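You operate a simulated robot arm through the tools that you are given. There is no shell and no other tool. Be economical: measure what you need, move in short steps, check, and stop when the job is done.

You are at the controls of a simulated robot arm. One attempt, no reset.

## Task
Dry the glass cup with the black rim on warm air.
Fine: stand it in the dryer, push the grey slider off the air slots, run the fan till the drops are gone, switch off; leave the cup there and the slots open.

Only the result counts: the job must be done as asked and must still hold three seconds after the hand-in. Knocking over, shifting, dropping, spilling or breaking anything else fails it.

## Robot
A 6-joint arm with a two-finger parallel gripper, fixed in place. Base frame: the origin is at the foot of the arm, x ahead of it, y to its left, z up; the work surface is at about z = 0. Lengths are in m, angles in degrees, forces in N, time in s.
With the tool pointing down near the work surface it reaches from about 0.16 to 0.42 m from the base axis. Its first joint turns from -66.0 to 66.0 degrees. Payload 1.57 kg.
The TCP is the grasp point between the finger pads, 0.03 m short of the fingertips. In the tool frame z runs along the fingers and y along their closing line. Largest opening 0.08 m; finger width 0.017, thickness 0.012; the body of the gripper, 0.04 by 0.082 m, starts 0.08 m behind the TCP.
Orientation is told as [roll, pitch, yaw] about the base's x, y, z axes, in that order, counted from this pose: with the fingers straight down and closing along the base's y, the tool's x points along the base's -x, its y along +y and its z along -z.

## Interface
- The arm moves only by the tool jog_arm. Its argument "deltas" is a list of rows, each a list of 7 numbers: the shift along the tool's x, y, z in cm, then the turn, a rotation vector about the tool's x, y, z in degrees, then the finger opening in cm, from 0 to 8. In form: [[dx, dy, dz, wx, wy, wz, jaw], ...]. A call has 1 to 10 rows; each row is the pose to reach, as a shift and turn from the pose commanded when the call began, along the tool's axes at that moment. A row lasts 0.2 s, in which the tool goes at most 0.05 m and 8.6 degrees; a call with a longer step from one row to the next is refused whole, and so is a gripper value outside its range. A pose out of reach is approached as far as the arm can. The call stops where the force on the tool passes 40 N (or 10 N more than at its start, if that is more) or the arm is blocked; 0.2 s more then pass. Each finger travels about 0.153 m/s and halts on what it meets, pressing with about 38 N; the grip force reading is that of the motor and also rises with nothing between the fingers. The clock runs only during rows and for 0.2 s after the last one: add rows that repeat a pose to give the fingers time. It gives the time, the measured TCP pose, the force on the tool (base axes), the opening and the grip force at its end, in the units of the frame above (readings bear some noise), with the torque about the TCP (base axes, N m) and any sound that the robot's microphone picked up, and new pictures: "views" is both (left out), scene, wrist or none.
- Cameras (640 x 400 px; columns grow to the right, rows downward): "scene" is fixed at [0.0568, -0.3298, 0.4271]; the picture's right is [0.78, -0.63, 0.00], its down [-0.35, -0.44, -0.83] and it looks along [0.52, 0.65, -0.56] (base axes); focal length 252 px, centre (320, 200). "wrist" rides on the gripper at [0.072, -0.007, -0.122] in the tool frame; the picture's right is [0.09, 1.00, 0.00], its down [-0.84, 0.08, -0.54] and it looks along [-0.54, 0.05, 0.84] (tool axes); focal length 238 px, centre (320, 200). There is no depth. A picture from a camera that has moved, and an enlarged one, comes with that camera's place and axes in the base frame and with its lens.
- enlarge(camera, box): a new picture of the part [left, top, right, bottom] of that camera's present view, enlarged. No time passes.
- job_done(): hands the job in; it is judged then, once.

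Work in short steps. Places have to be worked out from the pictures, the camera data and where the tool is seen: move nearer, look again, correct. Check each grasp and each placing, and mend what went wrong. You have 120 turns and 200 pictures in all, those below and enlarged ones among them. Open the gripper and draw the arm clear of the work before you hand the job in, unless the task says otherwise; then end with one line.

The tools are called as name(argument=value, ...) on one line, values as JSON. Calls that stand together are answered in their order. jog_arm: Moves the arm, as the interface text tells. Its arguments: {"type":"object","properties":{"deltas":{"type":"array","items":{"type":"array","items":{"type":"number"}}},"views":{"type":"string","enum":["both","scene","wrist","none"]}},"required":["deltas"]} The other tools are called the same way: enlarge (camera, box) takes an enlarged picture of a part of a camera's view; job_done () hands the job in.

At the start:

```text
t: 0.0
ee_pos: [0.2273, -0.0222, 0.2933]
ee_rot: [0.0, 0.0, -0.1]
wrist_force: [0.1, 1.0, -0.3]
ft_torque: [0.02, -0.03, 0.01]
finger_gap: 0.08
finger_force: 0.0
```

scene: 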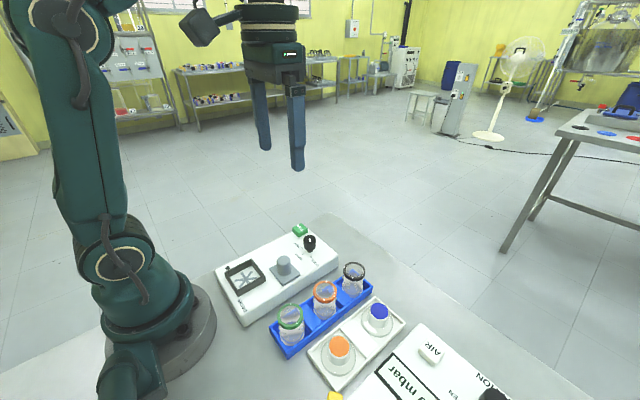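
wrist: 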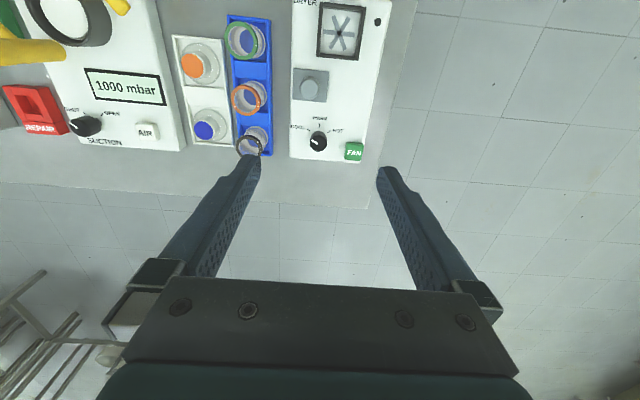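

I'll look closely at the dryer panel and the cups first.

enlarge(camera="wrist", box=[210, 0, 410, 170])

enlarge(camera="scene", box=[205, 210, 415, 370])

```text
2.35 times, centred on (310, 85) of wrist
camera zoom: at [0.1561, -0.0286, 0.4163], right [-0.09, 1.0, 0.0], down [0.84, 0.08, 0.54], along [0.54, 0.05, -0.84], focal length 561 px, centre (344, 471)
```

zoom: 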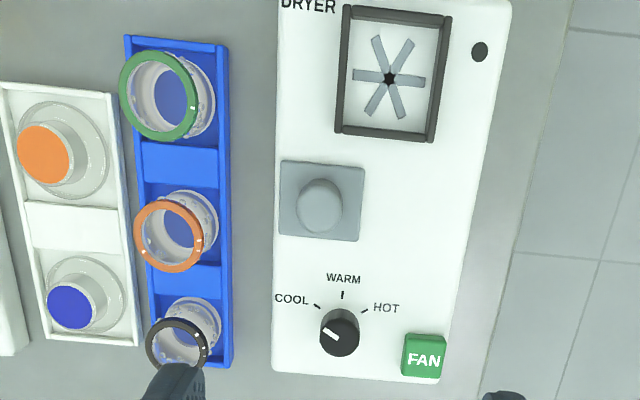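

```text
2.50 times, centred on (310, 290) of scene
camera zoom: at [0.0568, -0.3298, 0.4271], right [0.78, -0.63, 0.0], down [-0.35, -0.44, -0.83], along [0.52, 0.65, -0.56], focal length 630 px, centre (345, -25)
```

zoom: 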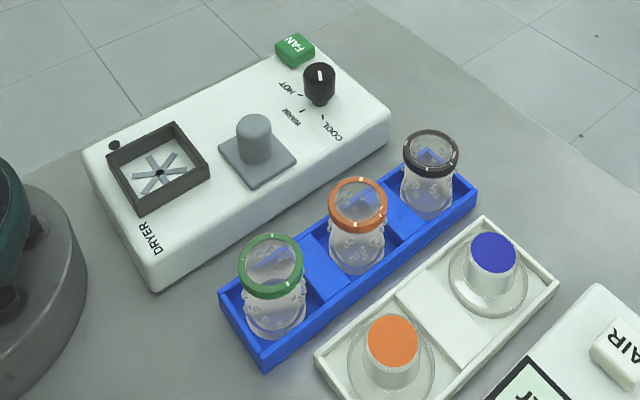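

The dial sits at about (0.275, -0.02), the slider knob at (0.205, -0.039), the cup seat frame at (0.14, -0.003), and the black-rimmed cup at (0.298, -0.128). I'll lower the tool to see the dryer better.

jog_arm(deltas=[[2, 0, 3, 0, 0, 0, 8], [4, 0, 6, 0, 0, 0, 8], [5, 0, 9, 0, 0, 0, 8]])

```text
t: 0.8
ee_pos: [0.1785, -0.0213, 0.2032]
ee_rot: [0.0, 0.0, -0.1]
wrist_force: [0.0, 0.4, -0.1]
ft_torque: [0.01, -0.01, 0.01]
finger_gap: 0.0799
finger_force: 0.0
camera wrist: at [0.1073, -0.0275, 0.3264], right [-0.09, 1.0, 0.0], down [0.84, 0.08, 0.54], along [0.54, 0.05, -0.84], focal length 238 px, centre (320, 200)
```

scene: 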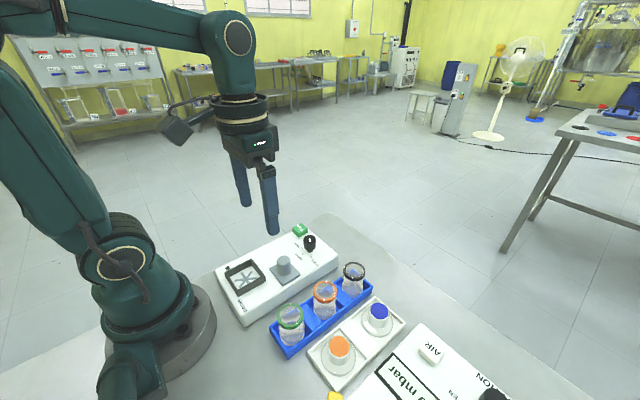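
wrist: 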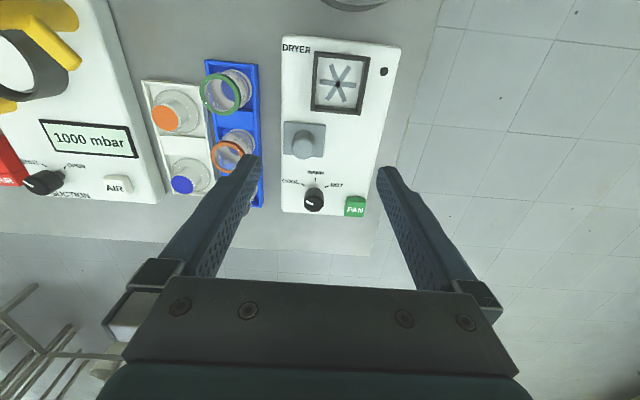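

enlarge(camera="wrist", box=[270, 30, 410, 220])

enlarge(camera="scene", box=[210, 215, 345, 330])

```text
2.11 times, centred on (340, 125) of wrist
camera zoom: at [0.1073, -0.0275, 0.3264], right [-0.09, 1.0, 0.0], down [0.84, 0.08, 0.54], along [0.54, 0.05, -0.84], focal length 502 px, centre (278, 358)
```

zoom: 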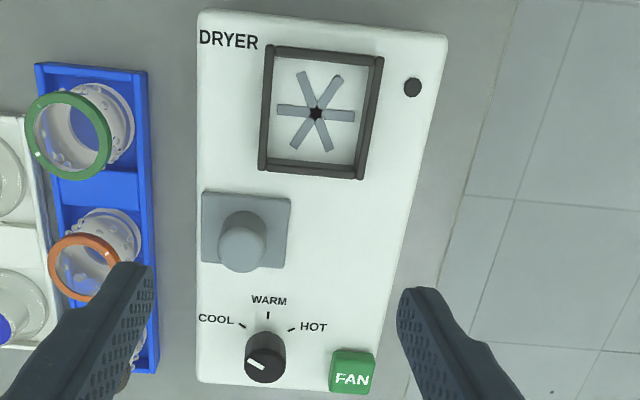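

```text
3.48 times, centred on (278, 272) of scene
camera zoom: at [0.0568, -0.3298, 0.4271], right [0.78, -0.63, 0.0], down [-0.35, -0.44, -0.83], along [0.52, 0.65, -0.56], focal length 877 px, centre (468, -52)
```

zoom: 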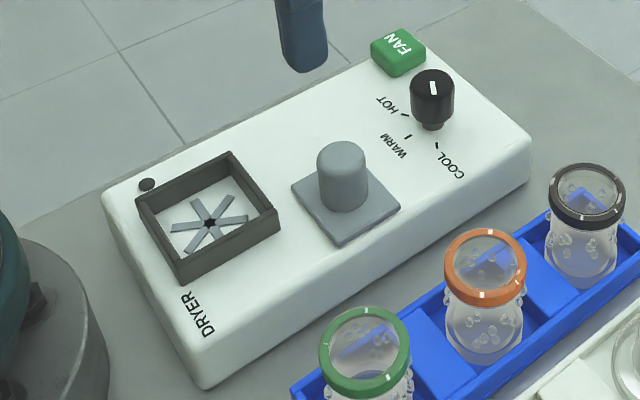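

The grey slider knob is at about (0.206, -0.038) with its top near z = 0.072. Its plate lies at the dryer's -y edge, with free room on the +y side. I'll descend around the knob with open fingers and look.

jog_arm(deltas=[[-2.75, -1.6, 3, 0, 0, 0, 6], [-2.75, -1.6, 6, 0, 0, 0, 6], [-2.75, -1.6, 8, 0, 0, 0, 6], [-2.75, -1.6, 10, 0, 0, 0, 6]])

```text
t: 1.8
ee_pos: [0.2044, -0.0373, 0.1053]
ee_rot: [0.1, 0.0, -0.1]
wrist_force: [-0.1, -0.5, -0.6]
ft_torque: [-0.01, 0.0, 0.0]
finger_gap: 0.0601
finger_force: 0.1
camera wrist: at [0.1327, -0.0452, 0.227], right [-0.09, 1.0, 0.0], down [0.84, 0.08, 0.54], along [0.54, 0.05, -0.84], focal length 238 px, centre (320, 200)
```

scene: 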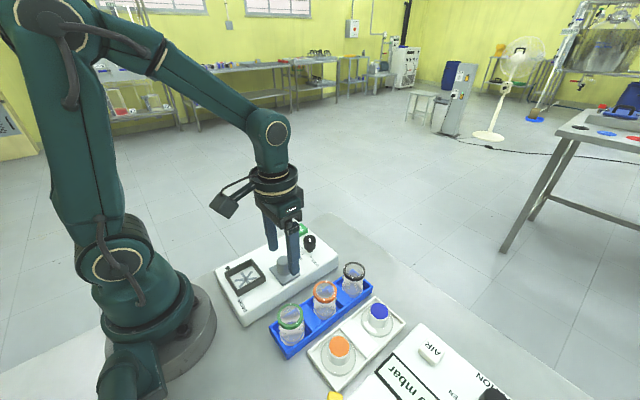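
wrist: 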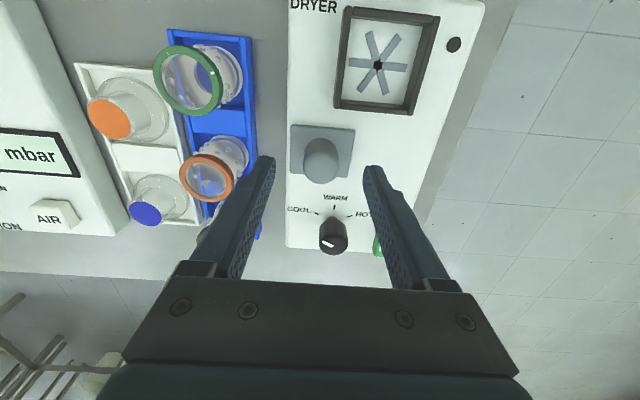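

The knob is centred between the fingers. I'll descend 2.2 cm, cage it and drag it gently towards +y.

jog_arm(deltas=[[0, 0, 2.2, 0, 0, 0, 6], [0, 0, 2.2, 0, 0, 0, 3], [0, 0, 2.2, 0, 0, 0, 3]])

enlarge(camera="scene", box=[210, 215, 345, 330])

```text
t: 2.6
ee_pos: [0.2047, -0.0393, 0.082]
ee_rot: [0.0, 0.0, -0.1]
wrist_force: [-0.5, 0.1, 0.6]
ft_torque: [0.01, -0.02, -0.04]
finger_gap: 0.0301
finger_force: 0.1
camera wrist: at [0.1327, -0.0457, 0.205], right [-0.09, 1.0, 0.0], down [0.84, 0.08, 0.54], along [0.54, 0.05, -0.84], focal length 238 px, centre (320, 200)
```

scene: 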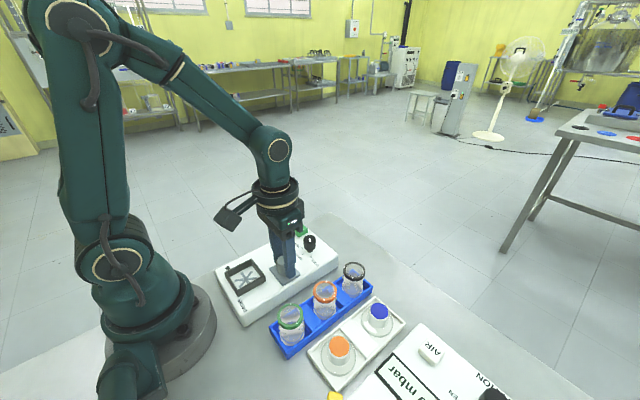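
wrist: 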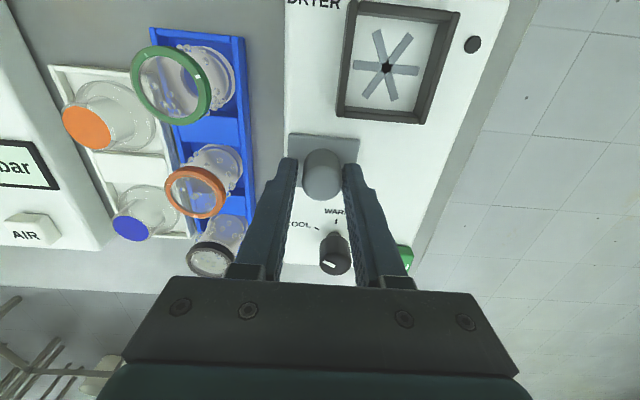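

```text
3.48 times, centred on (278, 272) of scene
camera zoom: at [0.0568, -0.3298, 0.4271], right [0.78, -0.63, 0.0], down [-0.35, -0.44, -0.83], along [0.52, 0.65, -0.56], focal length 877 px, centre (468, -52)
```

zoom: 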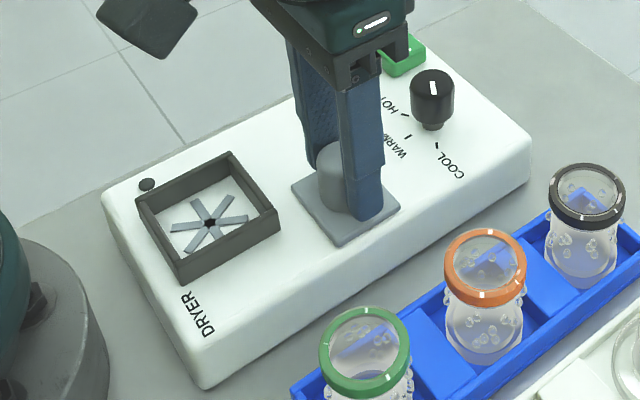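

The knob is caged, so I'll drag it 2 cm towards +y and watch the force and the plate.

jog_arm(deltas=[[0, 0.5, 0, 0, 0, 0, 3], [0, 1, 0, 0, 0, 0, 3], [0, 1.5, 0, 0, 0, 0, 3], [0, 2, 0, 0, 0, 0, 3]], views="wrist")

enlarge(camera="scene", box=[210, 215, 345, 330])

```text
t: 3.6
ee_pos: [0.2055, -0.0185, 0.0836]
ee_rot: [0.0, -0.1, -0.1]
wrist_force: [0.0, -0.4, -0.4]
ft_torque: [0.01, -0.01, 0.02]
finger_gap: 0.0303
finger_force: 0.0
camera wrist: at [0.134, -0.0248, 0.2047], right [-0.09, 1.0, 0.0], down [0.84, 0.08, 0.54], along [0.54, 0.05, -0.84], focal length 238 px, centre (320, 200)
```

wrist: 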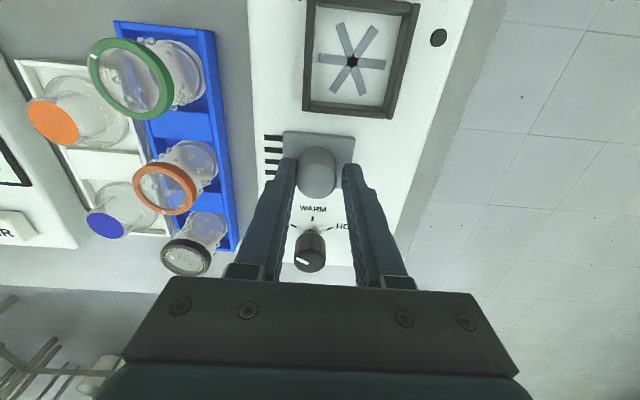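

```text
3.48 times, centred on (278, 272) of scene
camera zoom: at [0.0568, -0.3298, 0.4271], right [0.78, -0.63, 0.0], down [-0.35, -0.44, -0.83], along [0.52, 0.65, -0.56], focal length 877 px, centre (468, -52)
```

zoom: 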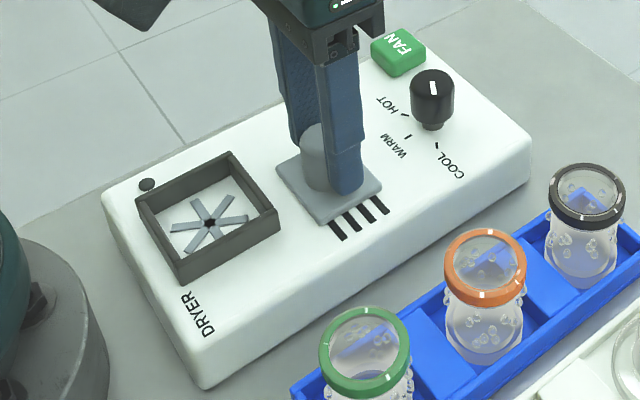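

The slots are appearing, so the direction is right. I'll keep going another 2.5 cm.

jog_arm(deltas=[[0, 0.5, 0, 0, 0, 0, 3], [0, 1, 0, 0, 0, 0, 3], [0, 1.5, 0, 0, 0, 0, 3], [0, 2, 0, 0, 0, 0, 3], [0, 2.5, 0, 0, 0, 0, 3]], views="wrist")

enlarge(camera="scene", box=[210, 215, 345, 330])

```text
t: 4.8
ee_pos: [0.2062, 0.0067, 0.0827]
ee_rot: [0.0, 0.1, -0.1]
wrist_force: [0.5, -0.6, 0.0]
ft_torque: [0.0, -0.03, 0.0]
finger_gap: 0.0301
finger_force: 0.0
camera wrist: at [0.134, 0.0006, 0.2049], right [-0.09, 1.0, 0.0], down [0.84, 0.08, 0.54], along [0.54, 0.05, -0.84], focal length 238 px, centre (320, 200)
```

wrist: 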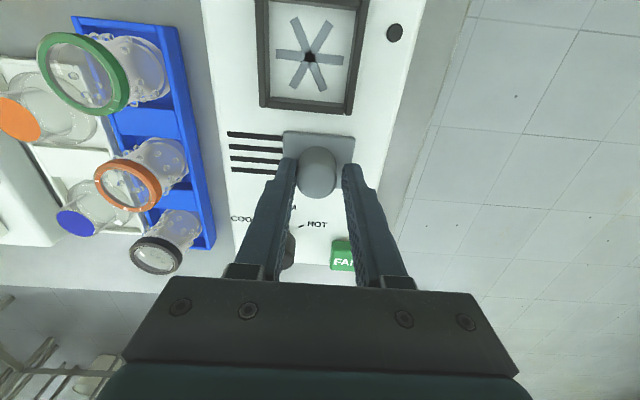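

```text
3.48 times, centred on (278, 272) of scene
camera zoom: at [0.0568, -0.3298, 0.4271], right [0.78, -0.63, 0.0], down [-0.35, -0.44, -0.83], along [0.52, 0.65, -0.56], focal length 877 px, centre (468, -52)
```

zoom: 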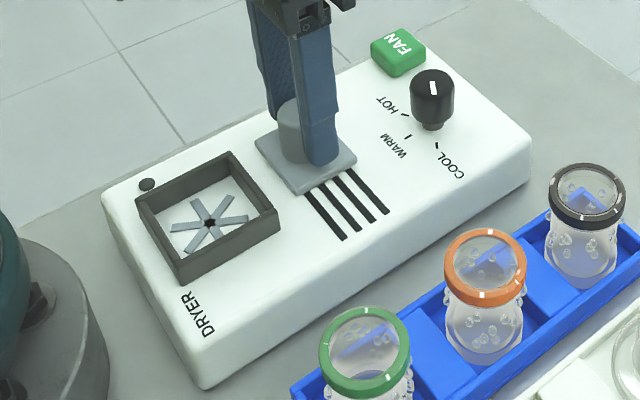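

The slots may still reach under the plate. I'll push another 1 cm and check for a stop.

jog_arm(deltas=[[0, 0.3, 0, 0, 0, 0, 3], [0, 0.6, 0, 0, 0, 0, 3], [0, 1.0, 0, 0, 0, 0, 3]], views="wrist")

enlarge(camera="scene", box=[210, 215, 345, 330])

```text
t: 5.6
ee_pos: [0.2067, 0.0179, 0.0825]
ee_rot: [0.0, -0.1, -0.1]
wrist_force: [-0.1, -1.2, -0.1]
ft_torque: [-0.01, -0.02, -0.02]
finger_gap: 0.0302
finger_force: 0.1
camera wrist: at [0.1342, 0.0109, 0.2043], right [-0.09, 1.0, 0.0], down [0.84, 0.08, 0.54], along [0.54, 0.05, -0.84], focal length 238 px, centre (320, 200)
```

wrist: 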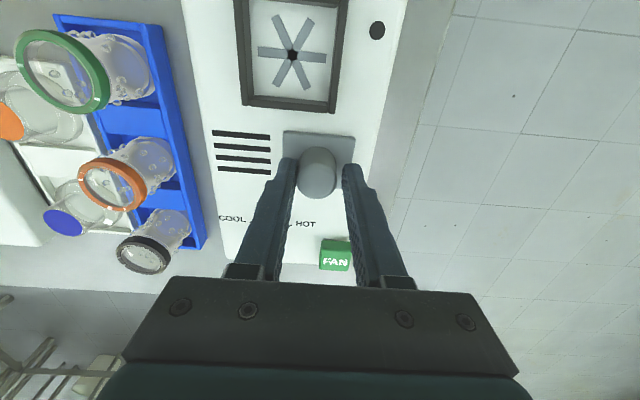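

```text
3.48 times, centred on (278, 272) of scene
camera zoom: at [0.0568, -0.3298, 0.4271], right [0.78, -0.63, 0.0], down [-0.35, -0.44, -0.83], along [0.52, 0.65, -0.56], focal length 877 px, centre (468, -52)
```

zoom: 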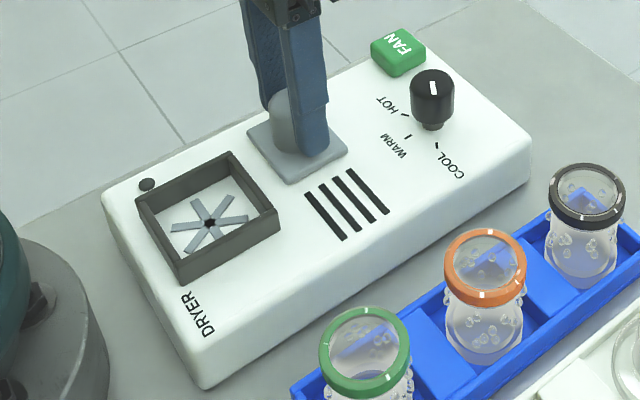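

The slots are fully open. I'll release, rise, and move above the temperature dial.

jog_arm(deltas=[[0, 0, 0, 0, 0, 0, 4.5], [0, 0, -3, 0, 0, 0, 6], [0, 0, -5, 0, 0, 0, 6], [-3.5, -2, -5, 0, 0, 0, 6], [-6.8, -3.8, -5, 0, 0, 0, 6]], views="wrist")

enlarge(camera="scene", box=[210, 215, 345, 330])

```text
t: 6.8
ee_pos: [0.2714, -0.0234, 0.131]
ee_rot: [0.0, 0.0, -0.1]
wrist_force: [0.9, -0.5, 0.2]
ft_torque: [0.02, 0.01, 0.01]
finger_gap: 0.0602
finger_force: 0.0
camera wrist: at [0.2002, -0.029, 0.254], right [-0.09, 1.0, 0.0], down [0.84, 0.08, 0.54], along [0.54, 0.05, -0.84], focal length 238 px, centre (320, 200)
```

wrist: 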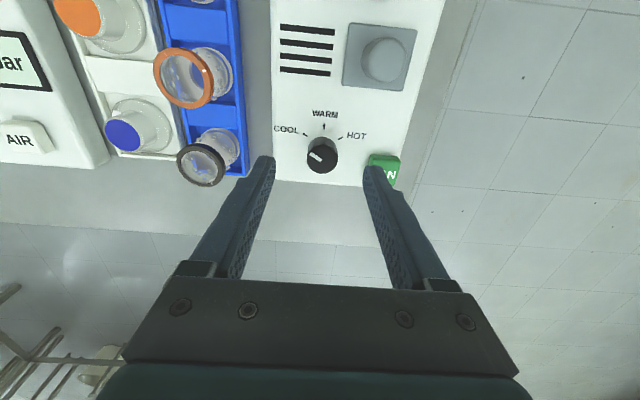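

```text
3.48 times, centred on (278, 272) of scene
camera zoom: at [0.0568, -0.3298, 0.4271], right [0.78, -0.63, 0.0], down [-0.35, -0.44, -0.83], along [0.52, 0.65, -0.56], focal length 877 px, centre (468, -52)
```

zoom: 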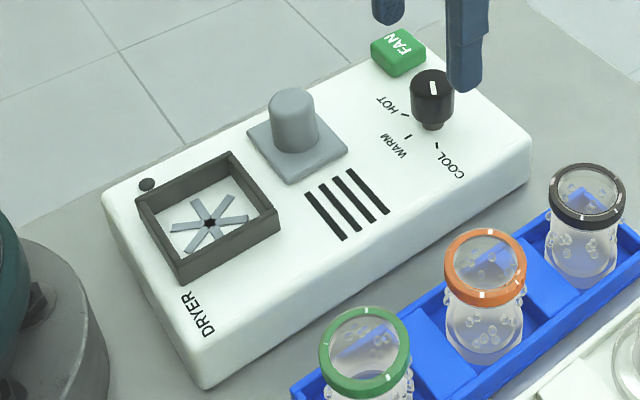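

The dial centre is at about (0.271, -0.021). I'll descend and grip it.

jog_arm(deltas=[[0, 0.2, 2.2, 0, 0, 0, 5.5], [0, 0.2, 4.4, 0, 0, 0, 5], [0, 0.2, 4.4, 0, 0, 0, 3], [0, 0.2, 4.4, 0, 0, 0, 1.8], [0, 0.2, 4.4, 0, 0, 0, 1.8]])

```text
t: 8.0
ee_pos: [0.2727, -0.0205, 0.0876]
ee_rot: [-0.1, 0.0, 0.0]
wrist_force: [3.1, -13.8, -11.3]
ft_torque: [-0.38, -0.19, -0.1]
finger_gap: 0.0251
finger_force: 36.9
camera wrist: at [0.2007, -0.0262, 0.2101], right [-0.09, 1.0, 0.0], down [0.84, 0.08, 0.54], along [0.54, 0.05, -0.84], focal length 238 px, centre (320, 200)
```

scene: 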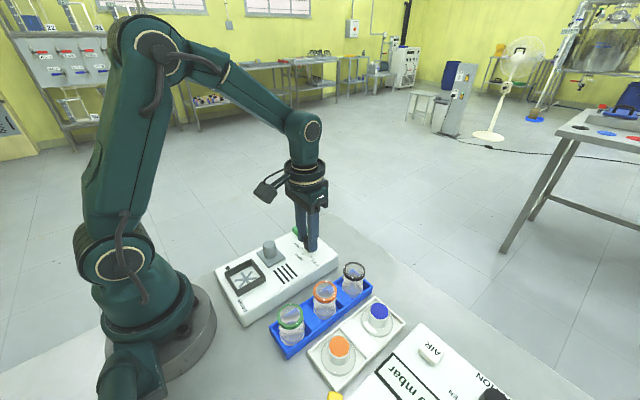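
wrist: 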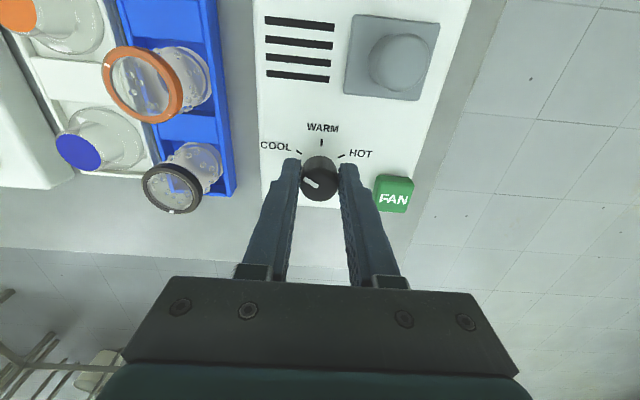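

The dial is gripped (gap 2.5 cm). I'll turn clockwise as seen from above, towards WARM, about 48° at first.

jog_arm(deltas=[[0, -0.1, 0, 0, 0, 8, 1.8], [0, -0.1, 0, 0, 0, 16, 1.8], [0, -0.1, 0, 0, 0, 24, 1.8], [0, -0.1, 0, 0, 0, 32, 1.8], [0, -0.1, 0, 0, 0, 40, 1.8], [0, -0.1, 0, 0, 0, 48, 1.8]], views="wrist")

enlarge(camera="wrist", box=[240, 100, 400, 220])

```text
t: 9.3
ee_pos: [0.2755, -0.0193, 0.0874]
ee_rot: [0.7, 0.0, -44.4]
wrist_force: [0.5, 0.6, -0.4]
ft_torque: [0.22, 0.16, 0.02]
finger_gap: 0.025
finger_force: 36.3
stopped in row 6: the force on the tool passed its limit at 42 N (the readings are from after the stop); the commanded pose is now the measured one
camera wrist: at [0.2183, 0.0268, 0.2104], right [0.63, 0.78, 0.01], down [0.65, -0.53, 0.54], along [0.43, -0.33, -0.84], focal length 238 px, centre (320, 200)
```

wrist: 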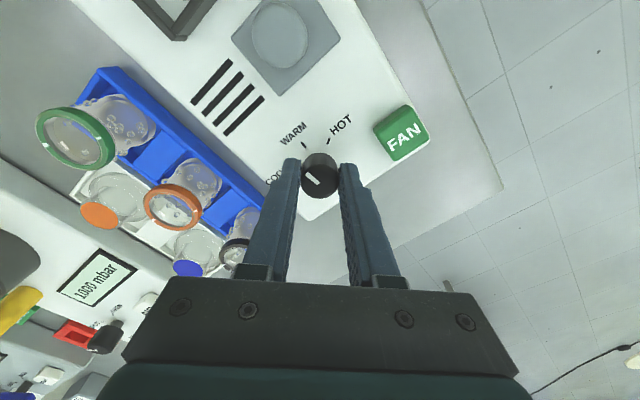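

```text
3.33 times, centred on (320, 160) of wrist
camera zoom: at [0.2183, 0.0268, 0.2104], right [0.63, 0.78, 0.01], down [0.65, -0.53, 0.54], along [0.43, -0.33, -0.84], focal length 794 px, centre (320, 333)
```

zoom: 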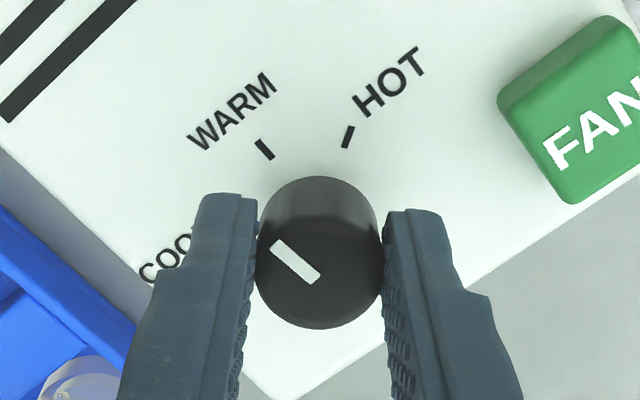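

The dial has followed to within about 7° of WARM, and the force has relaxed. I'll turn the rest gently.

jog_arm(deltas=[[0, 0, 0, 0, 0, 3, 1.8], [0, 0, 0, 0, 0, 6, 1.8], [0, 0, 0, 0, 0, 8, 1.8]], views="none")

enlarge(camera="wrist", box=[240, 100, 400, 220])

```text
t: 10.2
ee_pos: [0.2761, -0.0177, 0.0877]
ee_rot: [0.7, 0.0, -52.3]
wrist_force: [3.4, 3.8, -5.4]
ft_torque: [-0.62, -0.76, 0.02]
finger_gap: 0.0248
finger_force: 36.0
```

```text
3.33 times, centred on (320, 160) of wrist
camera zoom: at [0.2253, 0.0345, 0.2104], right [0.73, 0.68, 0.01], down [0.57, -0.62, 0.54], along [0.38, -0.39, -0.84], focal length 794 px, centre (320, 333)
```

zoom: 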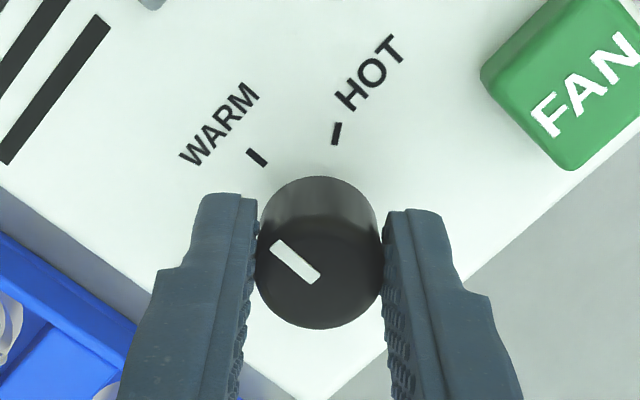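

The pointer now aims straight along -x, at WARM. I'll release, rise, and turn back.

jog_arm(deltas=[[0, 0, 0, 0, 0, 0, 4], [0, 0, 0, 0, 0, 0, 4.5], [0, 0, -3, 0, 0, -5, 5], [0, 0, -6, 0, 0, -13, 6], [0, 0, -8, 0, 0, -21, 7], [0, 0, -10, 0, 0, -29, 7], [0, 0, -10, 0, 0, -37, 7], [0, 0, -10, 0, 0, -45, 7], [0, 0, -10, 0, 0, -52.3, 7]], views="wrist")

enlarge(camera="wrist", box=[230, 50, 430, 200])

enlarge(camera="scene", box=[210, 215, 390, 330])

```text
t: 12.2
ee_pos: [0.2729, -0.0182, 0.1888]
ee_rot: [0.4, -0.4, 0.0]
wrist_force: [0.2, -0.5, -0.3]
ft_torque: [-0.01, -0.02, 0.01]
finger_gap: 0.0698
finger_force: 0.0
camera wrist: at [0.2015, -0.0263, 0.3102], right [-0.09, 1.0, 0.01], down [0.83, 0.07, 0.55], along [0.55, 0.06, -0.84], focal length 238 px, centre (320, 200)
```

wrist: 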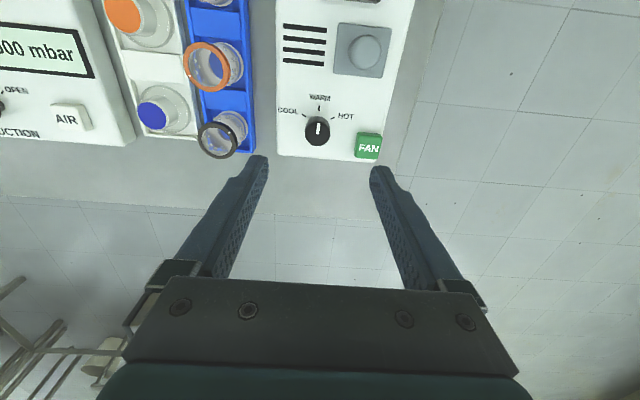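

```text
2.67 times, centred on (330, 125) of wrist
camera zoom: at [0.2015, -0.0263, 0.3102], right [-0.09, 1.0, 0.01], down [0.83, 0.07, 0.55], along [0.55, 0.06, -0.84], focal length 636 px, centre (293, 400)
```

zoom: 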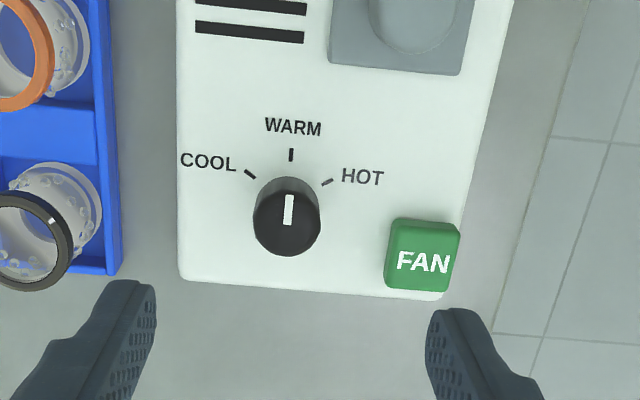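

```text
3.48 times, centred on (300, 272) of scene
camera zoom: at [0.0568, -0.3298, 0.4271], right [0.78, -0.63, 0.0], down [-0.35, -0.44, -0.83], along [0.52, 0.65, -0.56], focal length 877 px, centre (390, -52)
```

zoom: 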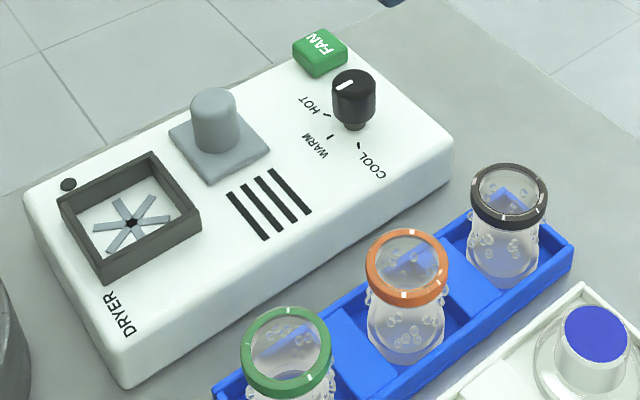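

The dial is on WARM and the slots are open. Before I pick up the cup, I'll test whether a vertical tool can reach the seat at x ≈ 0.14.

jog_arm(deltas=[[4, 0.7, 0, 0, 0, 0, 5.5], [8, 1.4, 0, 0, 0, 0, 5.5], [12, 1.4, 0, 0, 0, 0, 5.5], [13.3, 1.4, 3, 0, 0, 0, 5.5], [13.3, 1.4, 5, 0, 0, 0, 5.5], [13.3, 1.4, 6, 0, 0, 0, 5.5]])

```text
t: 13.6
ee_pos: [0.1419, -0.0035, 0.1271]
ee_rot: [0.4, -0.4, -0.1]
wrist_force: [-0.3, 0.3, -0.1]
ft_torque: [0.0, -0.01, -0.01]
finger_gap: 0.0554
finger_force: 0.0
camera wrist: at [0.0683, -0.0113, 0.2487], right [-0.09, 1.0, 0.01], down [0.83, 0.07, 0.55], along [0.55, 0.06, -0.84], focal length 238 px, centre (320, 200)
```

scene: 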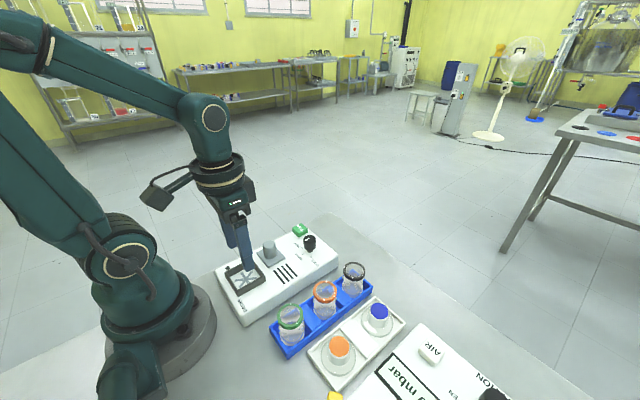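
wrist: 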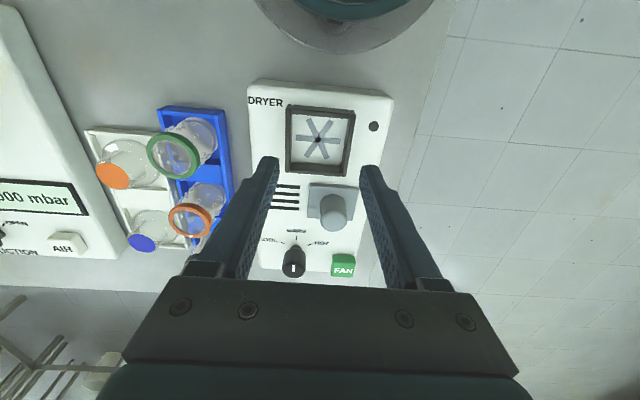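

The tool reaches the seat while vertical, and the seat centre comes out at about (0.139, -0.003). I'll test the placing height, z ≈ 0.102.

jog_arm(deltas=[[0.3, 0, 1.2, 0, 0, 0, 5.5], [0.3, 0, 2.5, 0, 0, 0, 5.5]], views="none")

enlarge(camera="wrist", box=[220, 80, 420, 220])

enlarge(camera="scene", box=[180, 190, 380, 330])

```text
t: 14.2
ee_pos: [0.1388, -0.0038, 0.1033]
ee_rot: [0.5, -0.4, -0.1]
wrist_force: [-0.1, -0.4, 0.6]
ft_torque: [-0.02, 0.02, 0.0]
finger_gap: 0.055
finger_force: 0.0
```

```text
2.86 times, centred on (320, 150) of wrist
camera zoom: at [0.0662, -0.011, 0.2242], right [-0.09, 1.0, 0.01], down [0.83, 0.07, 0.55], along [0.55, 0.06, -0.84], focal length 681 px, centre (320, 343)
```

zoom: 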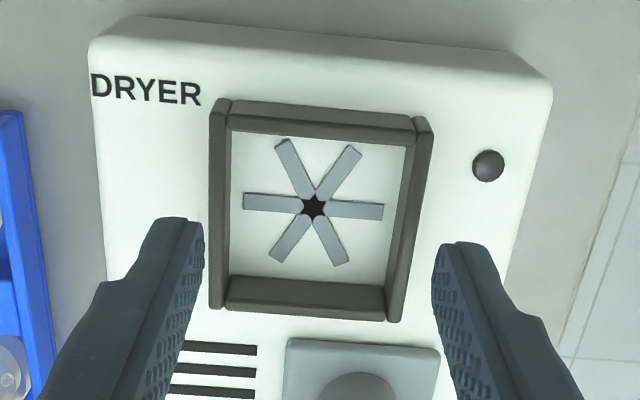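

```text
2.86 times, centred on (280, 260) of scene
camera zoom: at [0.0568, -0.3298, 0.4271], right [0.78, -0.63, 0.0], down [-0.35, -0.44, -0.83], along [0.52, 0.65, -0.56], focal length 720 px, centre (434, 29)
```

zoom: 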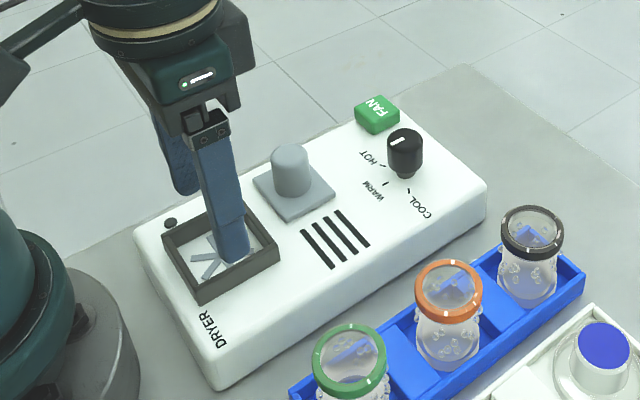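

The vertical reach works, and the seat floor centre is (0.140, -0.004). Next I'll go up and over to the black-rimmed cup.

jog_arm(deltas=[[0, 0, -4, 0, 0, 0, 5.5], [0, 0, -7, 0, 0, 0, 5.5], [-3, -2.4, -7, 0, 0, 0, 5.5], [-6.5, -4.9, -7, 0, 0, 0, 5.5], [-10, -7.4, -7, 0, 0, 0, 5.5], [-13, -9.9, -7, 0, 0, 0, 5.5], [-15.9, -12.4, -7, 0, 0, 0, 5.5], [-15.9, -12.4, -4, -0.5, 0.4, 0, 5.5]])

enlarge(camera="wrist", box=[220, 80, 420, 220])

enlarge(camera="scene", box=[280, 210, 440, 330])

```text
t: 15.9
ee_pos: [0.2977, -0.1294, 0.1443]
ee_rot: [1.1, 0.0, -0.1]
wrist_force: [-0.5, 0.7, -0.4]
ft_torque: [-0.02, 0.02, 0.01]
finger_gap: 0.055
finger_force: 0.0
camera wrist: at [0.2258, -0.1383, 0.266], right [-0.09, 1.0, 0.02], down [0.84, 0.07, 0.54], along [0.54, 0.06, -0.84], focal length 238 px, centre (320, 200)
```

scene: 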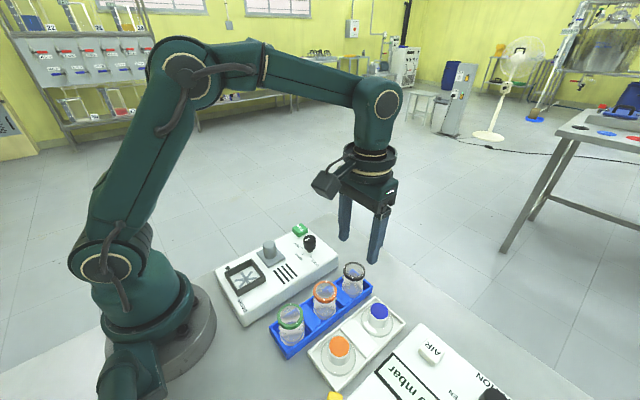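
wrist: 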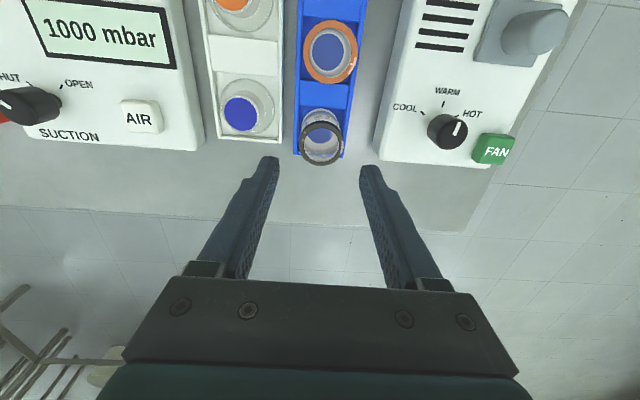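

```text
2.86 times, centred on (320, 150) of wrist
camera zoom: at [0.2258, -0.1383, 0.266], right [-0.09, 1.0, 0.02], down [0.84, 0.07, 0.54], along [0.54, 0.06, -0.84], focal length 681 px, centre (320, 343)
```

zoom: 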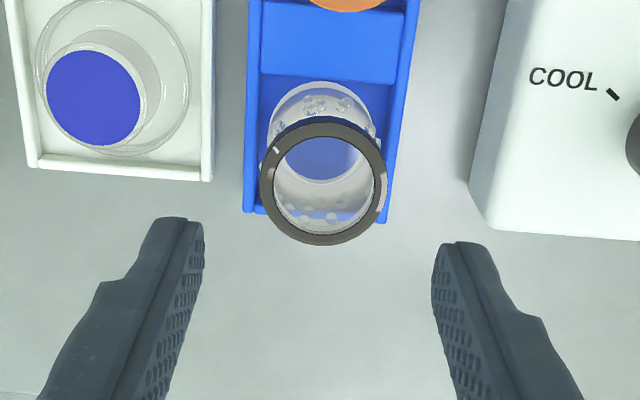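

```text
3.33 times, centred on (360, 270) of scene
camera zoom: at [0.0568, -0.3298, 0.4271], right [0.78, -0.63, 0.0], down [-0.35, -0.44, -0.83], along [0.52, 0.65, -0.56], focal length 841 px, centre (187, -33)
```

zoom: 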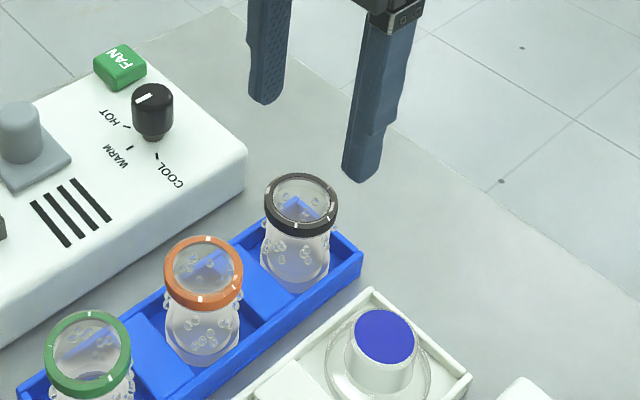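

The cup rim is centred at (0.298, -0.128), top near z = 0.064, about 4 cm wide. I'll level the small roll and descend until the fingertips are just below the rim, at z ≈ 0.038.

jog_arm(deltas=[[0, 0.13, 2, 1.1, 0, 0, 5.5], [0, 0.13, 4, 1.1, 0, 0, 5.5], [0, 0.13, 6, 1.1, 0, 0, 5.5], [0, 0.13, 7.5, 1.1, 0, 0, 5.5]])

enlarge(camera="scene", box=[280, 210, 440, 330])

```text
t: 16.9
ee_pos: [0.2984, -0.1265, 0.0686]
ee_rot: [-0.3, -0.2, -0.2]
wrist_force: [0.0, -0.1, -0.3]
ft_torque: [-0.01, -0.01, -0.01]
finger_gap: 0.0551
finger_force: 0.2
camera wrist: at [0.2265, -0.133, 0.1902], right [-0.09, 1.0, 0.0], down [0.84, 0.08, 0.54], along [0.54, 0.05, -0.84], focal length 238 px, centre (320, 200)
```

scene: 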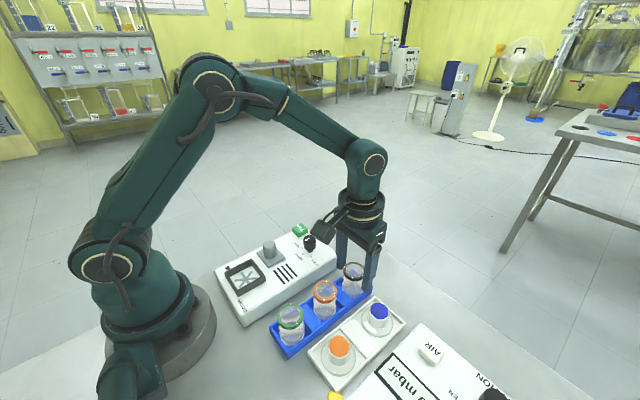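
wrist: 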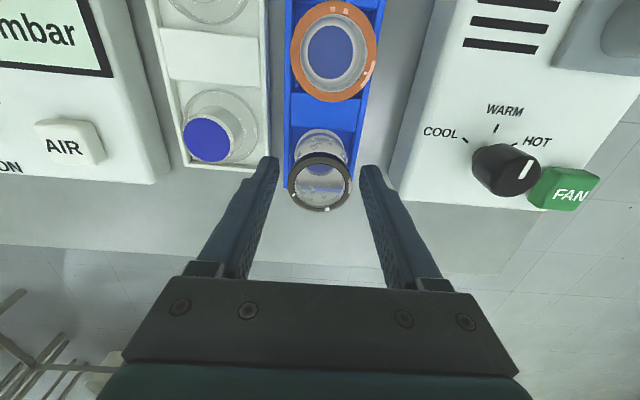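

```text
3.33 times, centred on (360, 270) of scene
camera zoom: at [0.0568, -0.3298, 0.4271], right [0.78, -0.63, 0.0], down [-0.35, -0.44, -0.83], along [0.52, 0.65, -0.56], focal length 841 px, centre (187, -33)
```

zoom: 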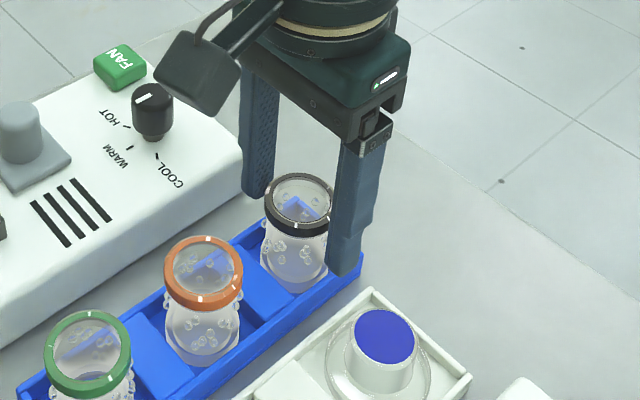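

The cup is centred between the fingers. I'll close gently to about 3.8 cm.

jog_arm(deltas=[[0.2, 0, 0, 0, 0, 0, 4.6], [0.2, 0, 0, 0, 0, 0, 4.1], [0.2, 0, 0, 0, 0, 0, 3.8], [0.2, 0, 0, 0, 0, 0, 3.8]])

```text
t: 17.9
ee_pos: [0.2968, -0.1252, 0.0686]
ee_rot: [-0.2, 0.0, -0.1]
wrist_force: [-0.5, -0.2, -0.5]
ft_torque: [-0.01, 0.02, 0.0]
finger_gap: 0.039
finger_force: 0.6
camera wrist: at [0.2248, -0.1323, 0.1903], right [-0.09, 1.0, 0.0], down [0.84, 0.08, 0.54], along [0.54, 0.05, -0.84], focal length 238 px, centre (320, 200)
```

scene: 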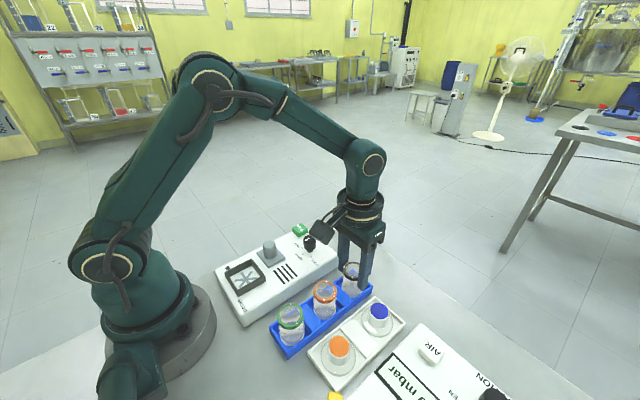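
wrist: 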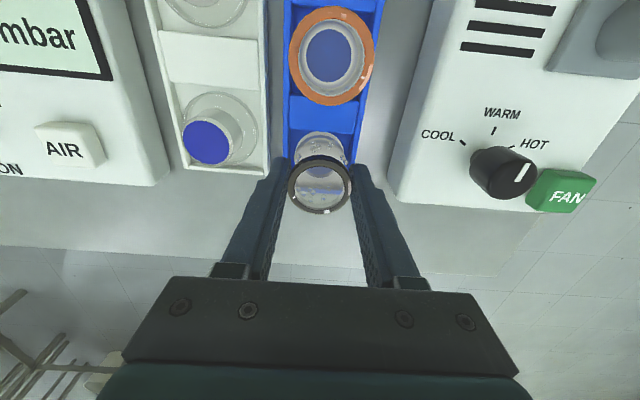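

Contact is just starting, so I'll squeeze a little more.

jog_arm(deltas=[[0, 0, 0, 0, 0, 0, 3.6], [0, 0, 0, 0, 0, 0, 3.4], [0, 0, 0, 0, 0, 0, 3.4]], views="none")

enlarge(camera="wrist", box=[220, 100, 420, 240])

```text
t: 18.8
ee_pos: [0.2963, -0.1274, 0.0684]
ee_rot: [-0.2, 0.0, 0.0]
wrist_force: [1.0, -0.2, 0.4]
ft_torque: [0.05, 0.0, 0.01]
finger_gap: 0.0381
finger_force: 38.3
```

```text
2.86 times, centred on (320, 170) of wrist
camera zoom: at [0.2248, -0.1323, 0.1903], right [-0.09, 1.0, 0.0], down [0.84, 0.08, 0.54], along [0.54, 0.05, -0.84], focal length 681 px, centre (320, 286)
```

zoom: 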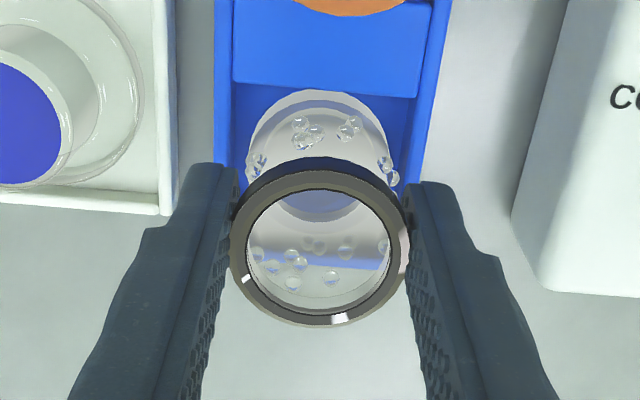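

The rim is gripped firmly (gap 3.81 cm) and centred. I'll lift straight up.

jog_arm(deltas=[[0, 0, -1.5, 0, 0, 0, 3.4], [0, 0, -3.5, 0, 0, 0, 3.4], [0, 0, -6, 0, 0, 0, 3.4], [0, 0, -8.5, 0, 0, 0, 3.4], [0, 0, -10, 0, 0, 0, 3.4]])

enlarge(camera="scene", box=[270, 180, 430, 330])

```text
t: 19.9
ee_pos: [0.2956, -0.1265, 0.169]
ee_rot: [-0.2, -0.1, -0.1]
wrist_force: [1.2, 0.1, -0.2]
ft_torque: [0.0, 0.01, 0.04]
finger_gap: 0.0385
finger_force: 37.8
camera wrist: at [0.2236, -0.1325, 0.2904], right [-0.09, 1.0, 0.0], down [0.84, 0.08, 0.54], along [0.54, 0.05, -0.84], focal length 238 px, centre (320, 200)
```

scene: 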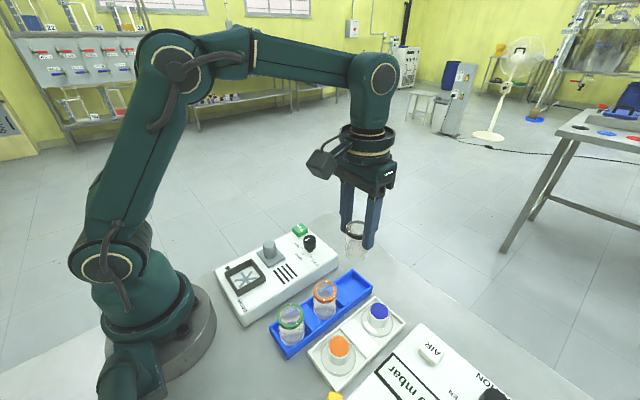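
wrist: 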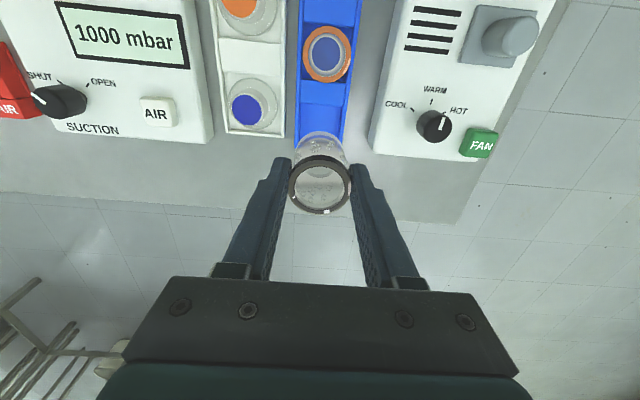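

```text
2.67 times, centred on (350, 255) of scene
camera zoom: at [0.0568, -0.3298, 0.4271], right [0.78, -0.63, 0.0], down [-0.35, -0.44, -0.83], along [0.52, 0.65, -0.56], focal length 672 px, centre (240, 53)
```

zoom: 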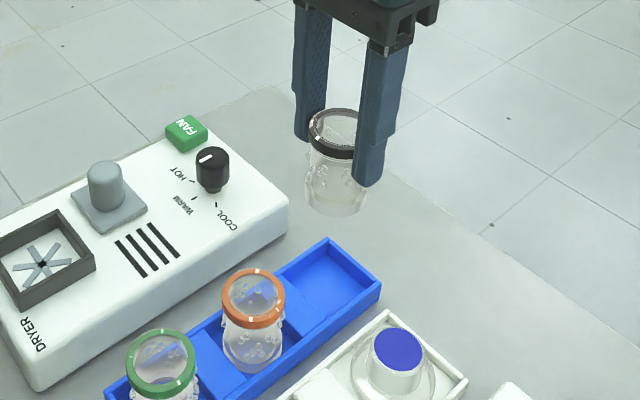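

The cup is lifted. I'll carry it over to the seat at (0.140, -0.004).

jog_arm(deltas=[[1.5, 1.2, 0, 0, 0, 0, 3.4], [4, 3.2, 0, 0, 0, 0, 3.4], [7, 5.5, 0, 0, 0, 0, 3.4], [10, 7.9, 0, 0, 0, 0, 3.4], [13, 10.2, 0, 0, 0, 0, 3.4], [15, 11.8, 0, 0, 0, 0, 3.4], [15.6, 12.25, 0, 0, 0, 0, 3.4], [15.6, 12.25, 1.5, 0, 0, 0, 3.4]])

enlarge(camera="scene", box=[180, 190, 340, 330])

enlarge(camera="wrist", box=[220, 100, 420, 240])

```text
t: 21.8
ee_pos: [0.1389, -0.0038, 0.1527]
ee_rot: [-0.2, 0.0, -0.2]
wrist_force: [-0.1, -0.6, -1.0]
ft_torque: [-0.01, -0.02, 0.02]
finger_gap: 0.0385
finger_force: 38.0
camera wrist: at [0.0672, -0.0091, 0.2749], right [-0.09, 1.0, 0.0], down [0.84, 0.08, 0.54], along [0.54, 0.05, -0.84], focal length 238 px, centre (320, 200)
```

scene: 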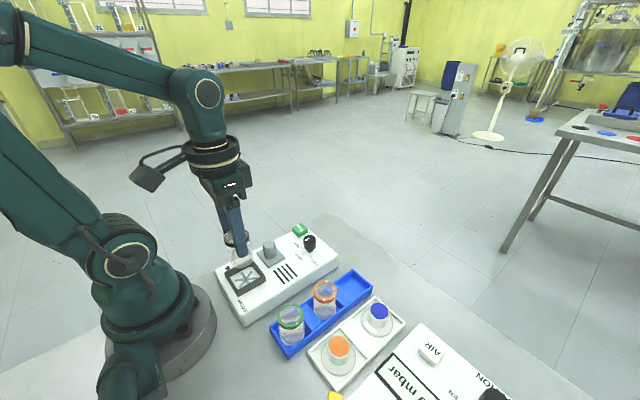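
wrist: 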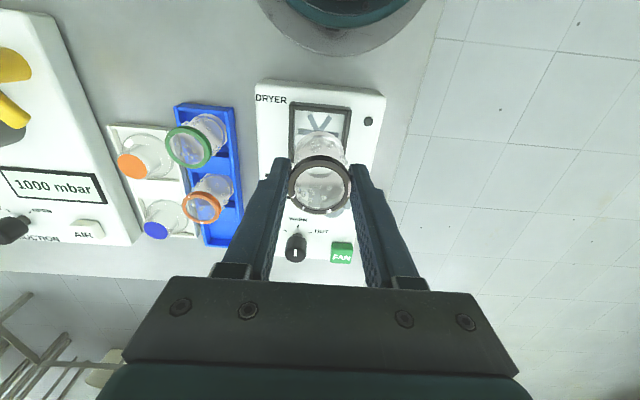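

```text
2.86 times, centred on (260, 260) of scene
camera zoom: at [0.0568, -0.3298, 0.4271], right [0.78, -0.63, 0.0], down [-0.35, -0.44, -0.83], along [0.52, 0.65, -0.56], focal length 720 px, centre (491, 29)
```

zoom: 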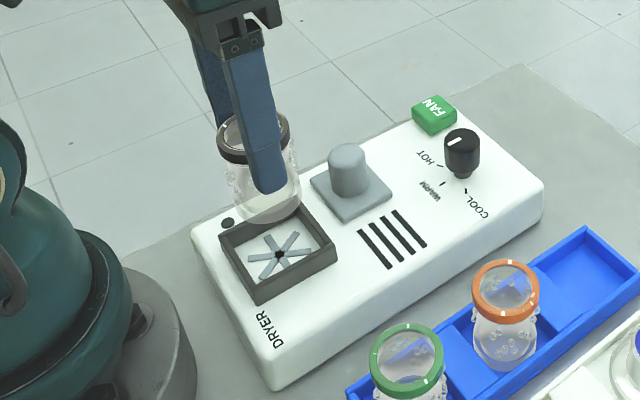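

```text
2.86 times, centred on (320, 170) of wrist
camera zoom: at [0.0672, -0.0091, 0.2749], right [-0.09, 1.0, 0.0], down [0.84, 0.08, 0.54], along [0.54, 0.05, -0.84], focal length 681 px, centre (320, 286)
```

zoom: 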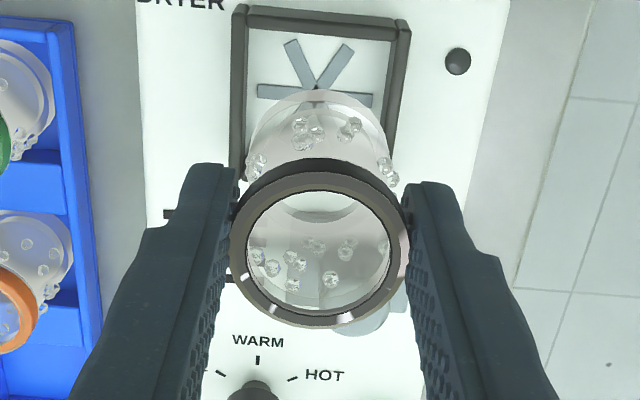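

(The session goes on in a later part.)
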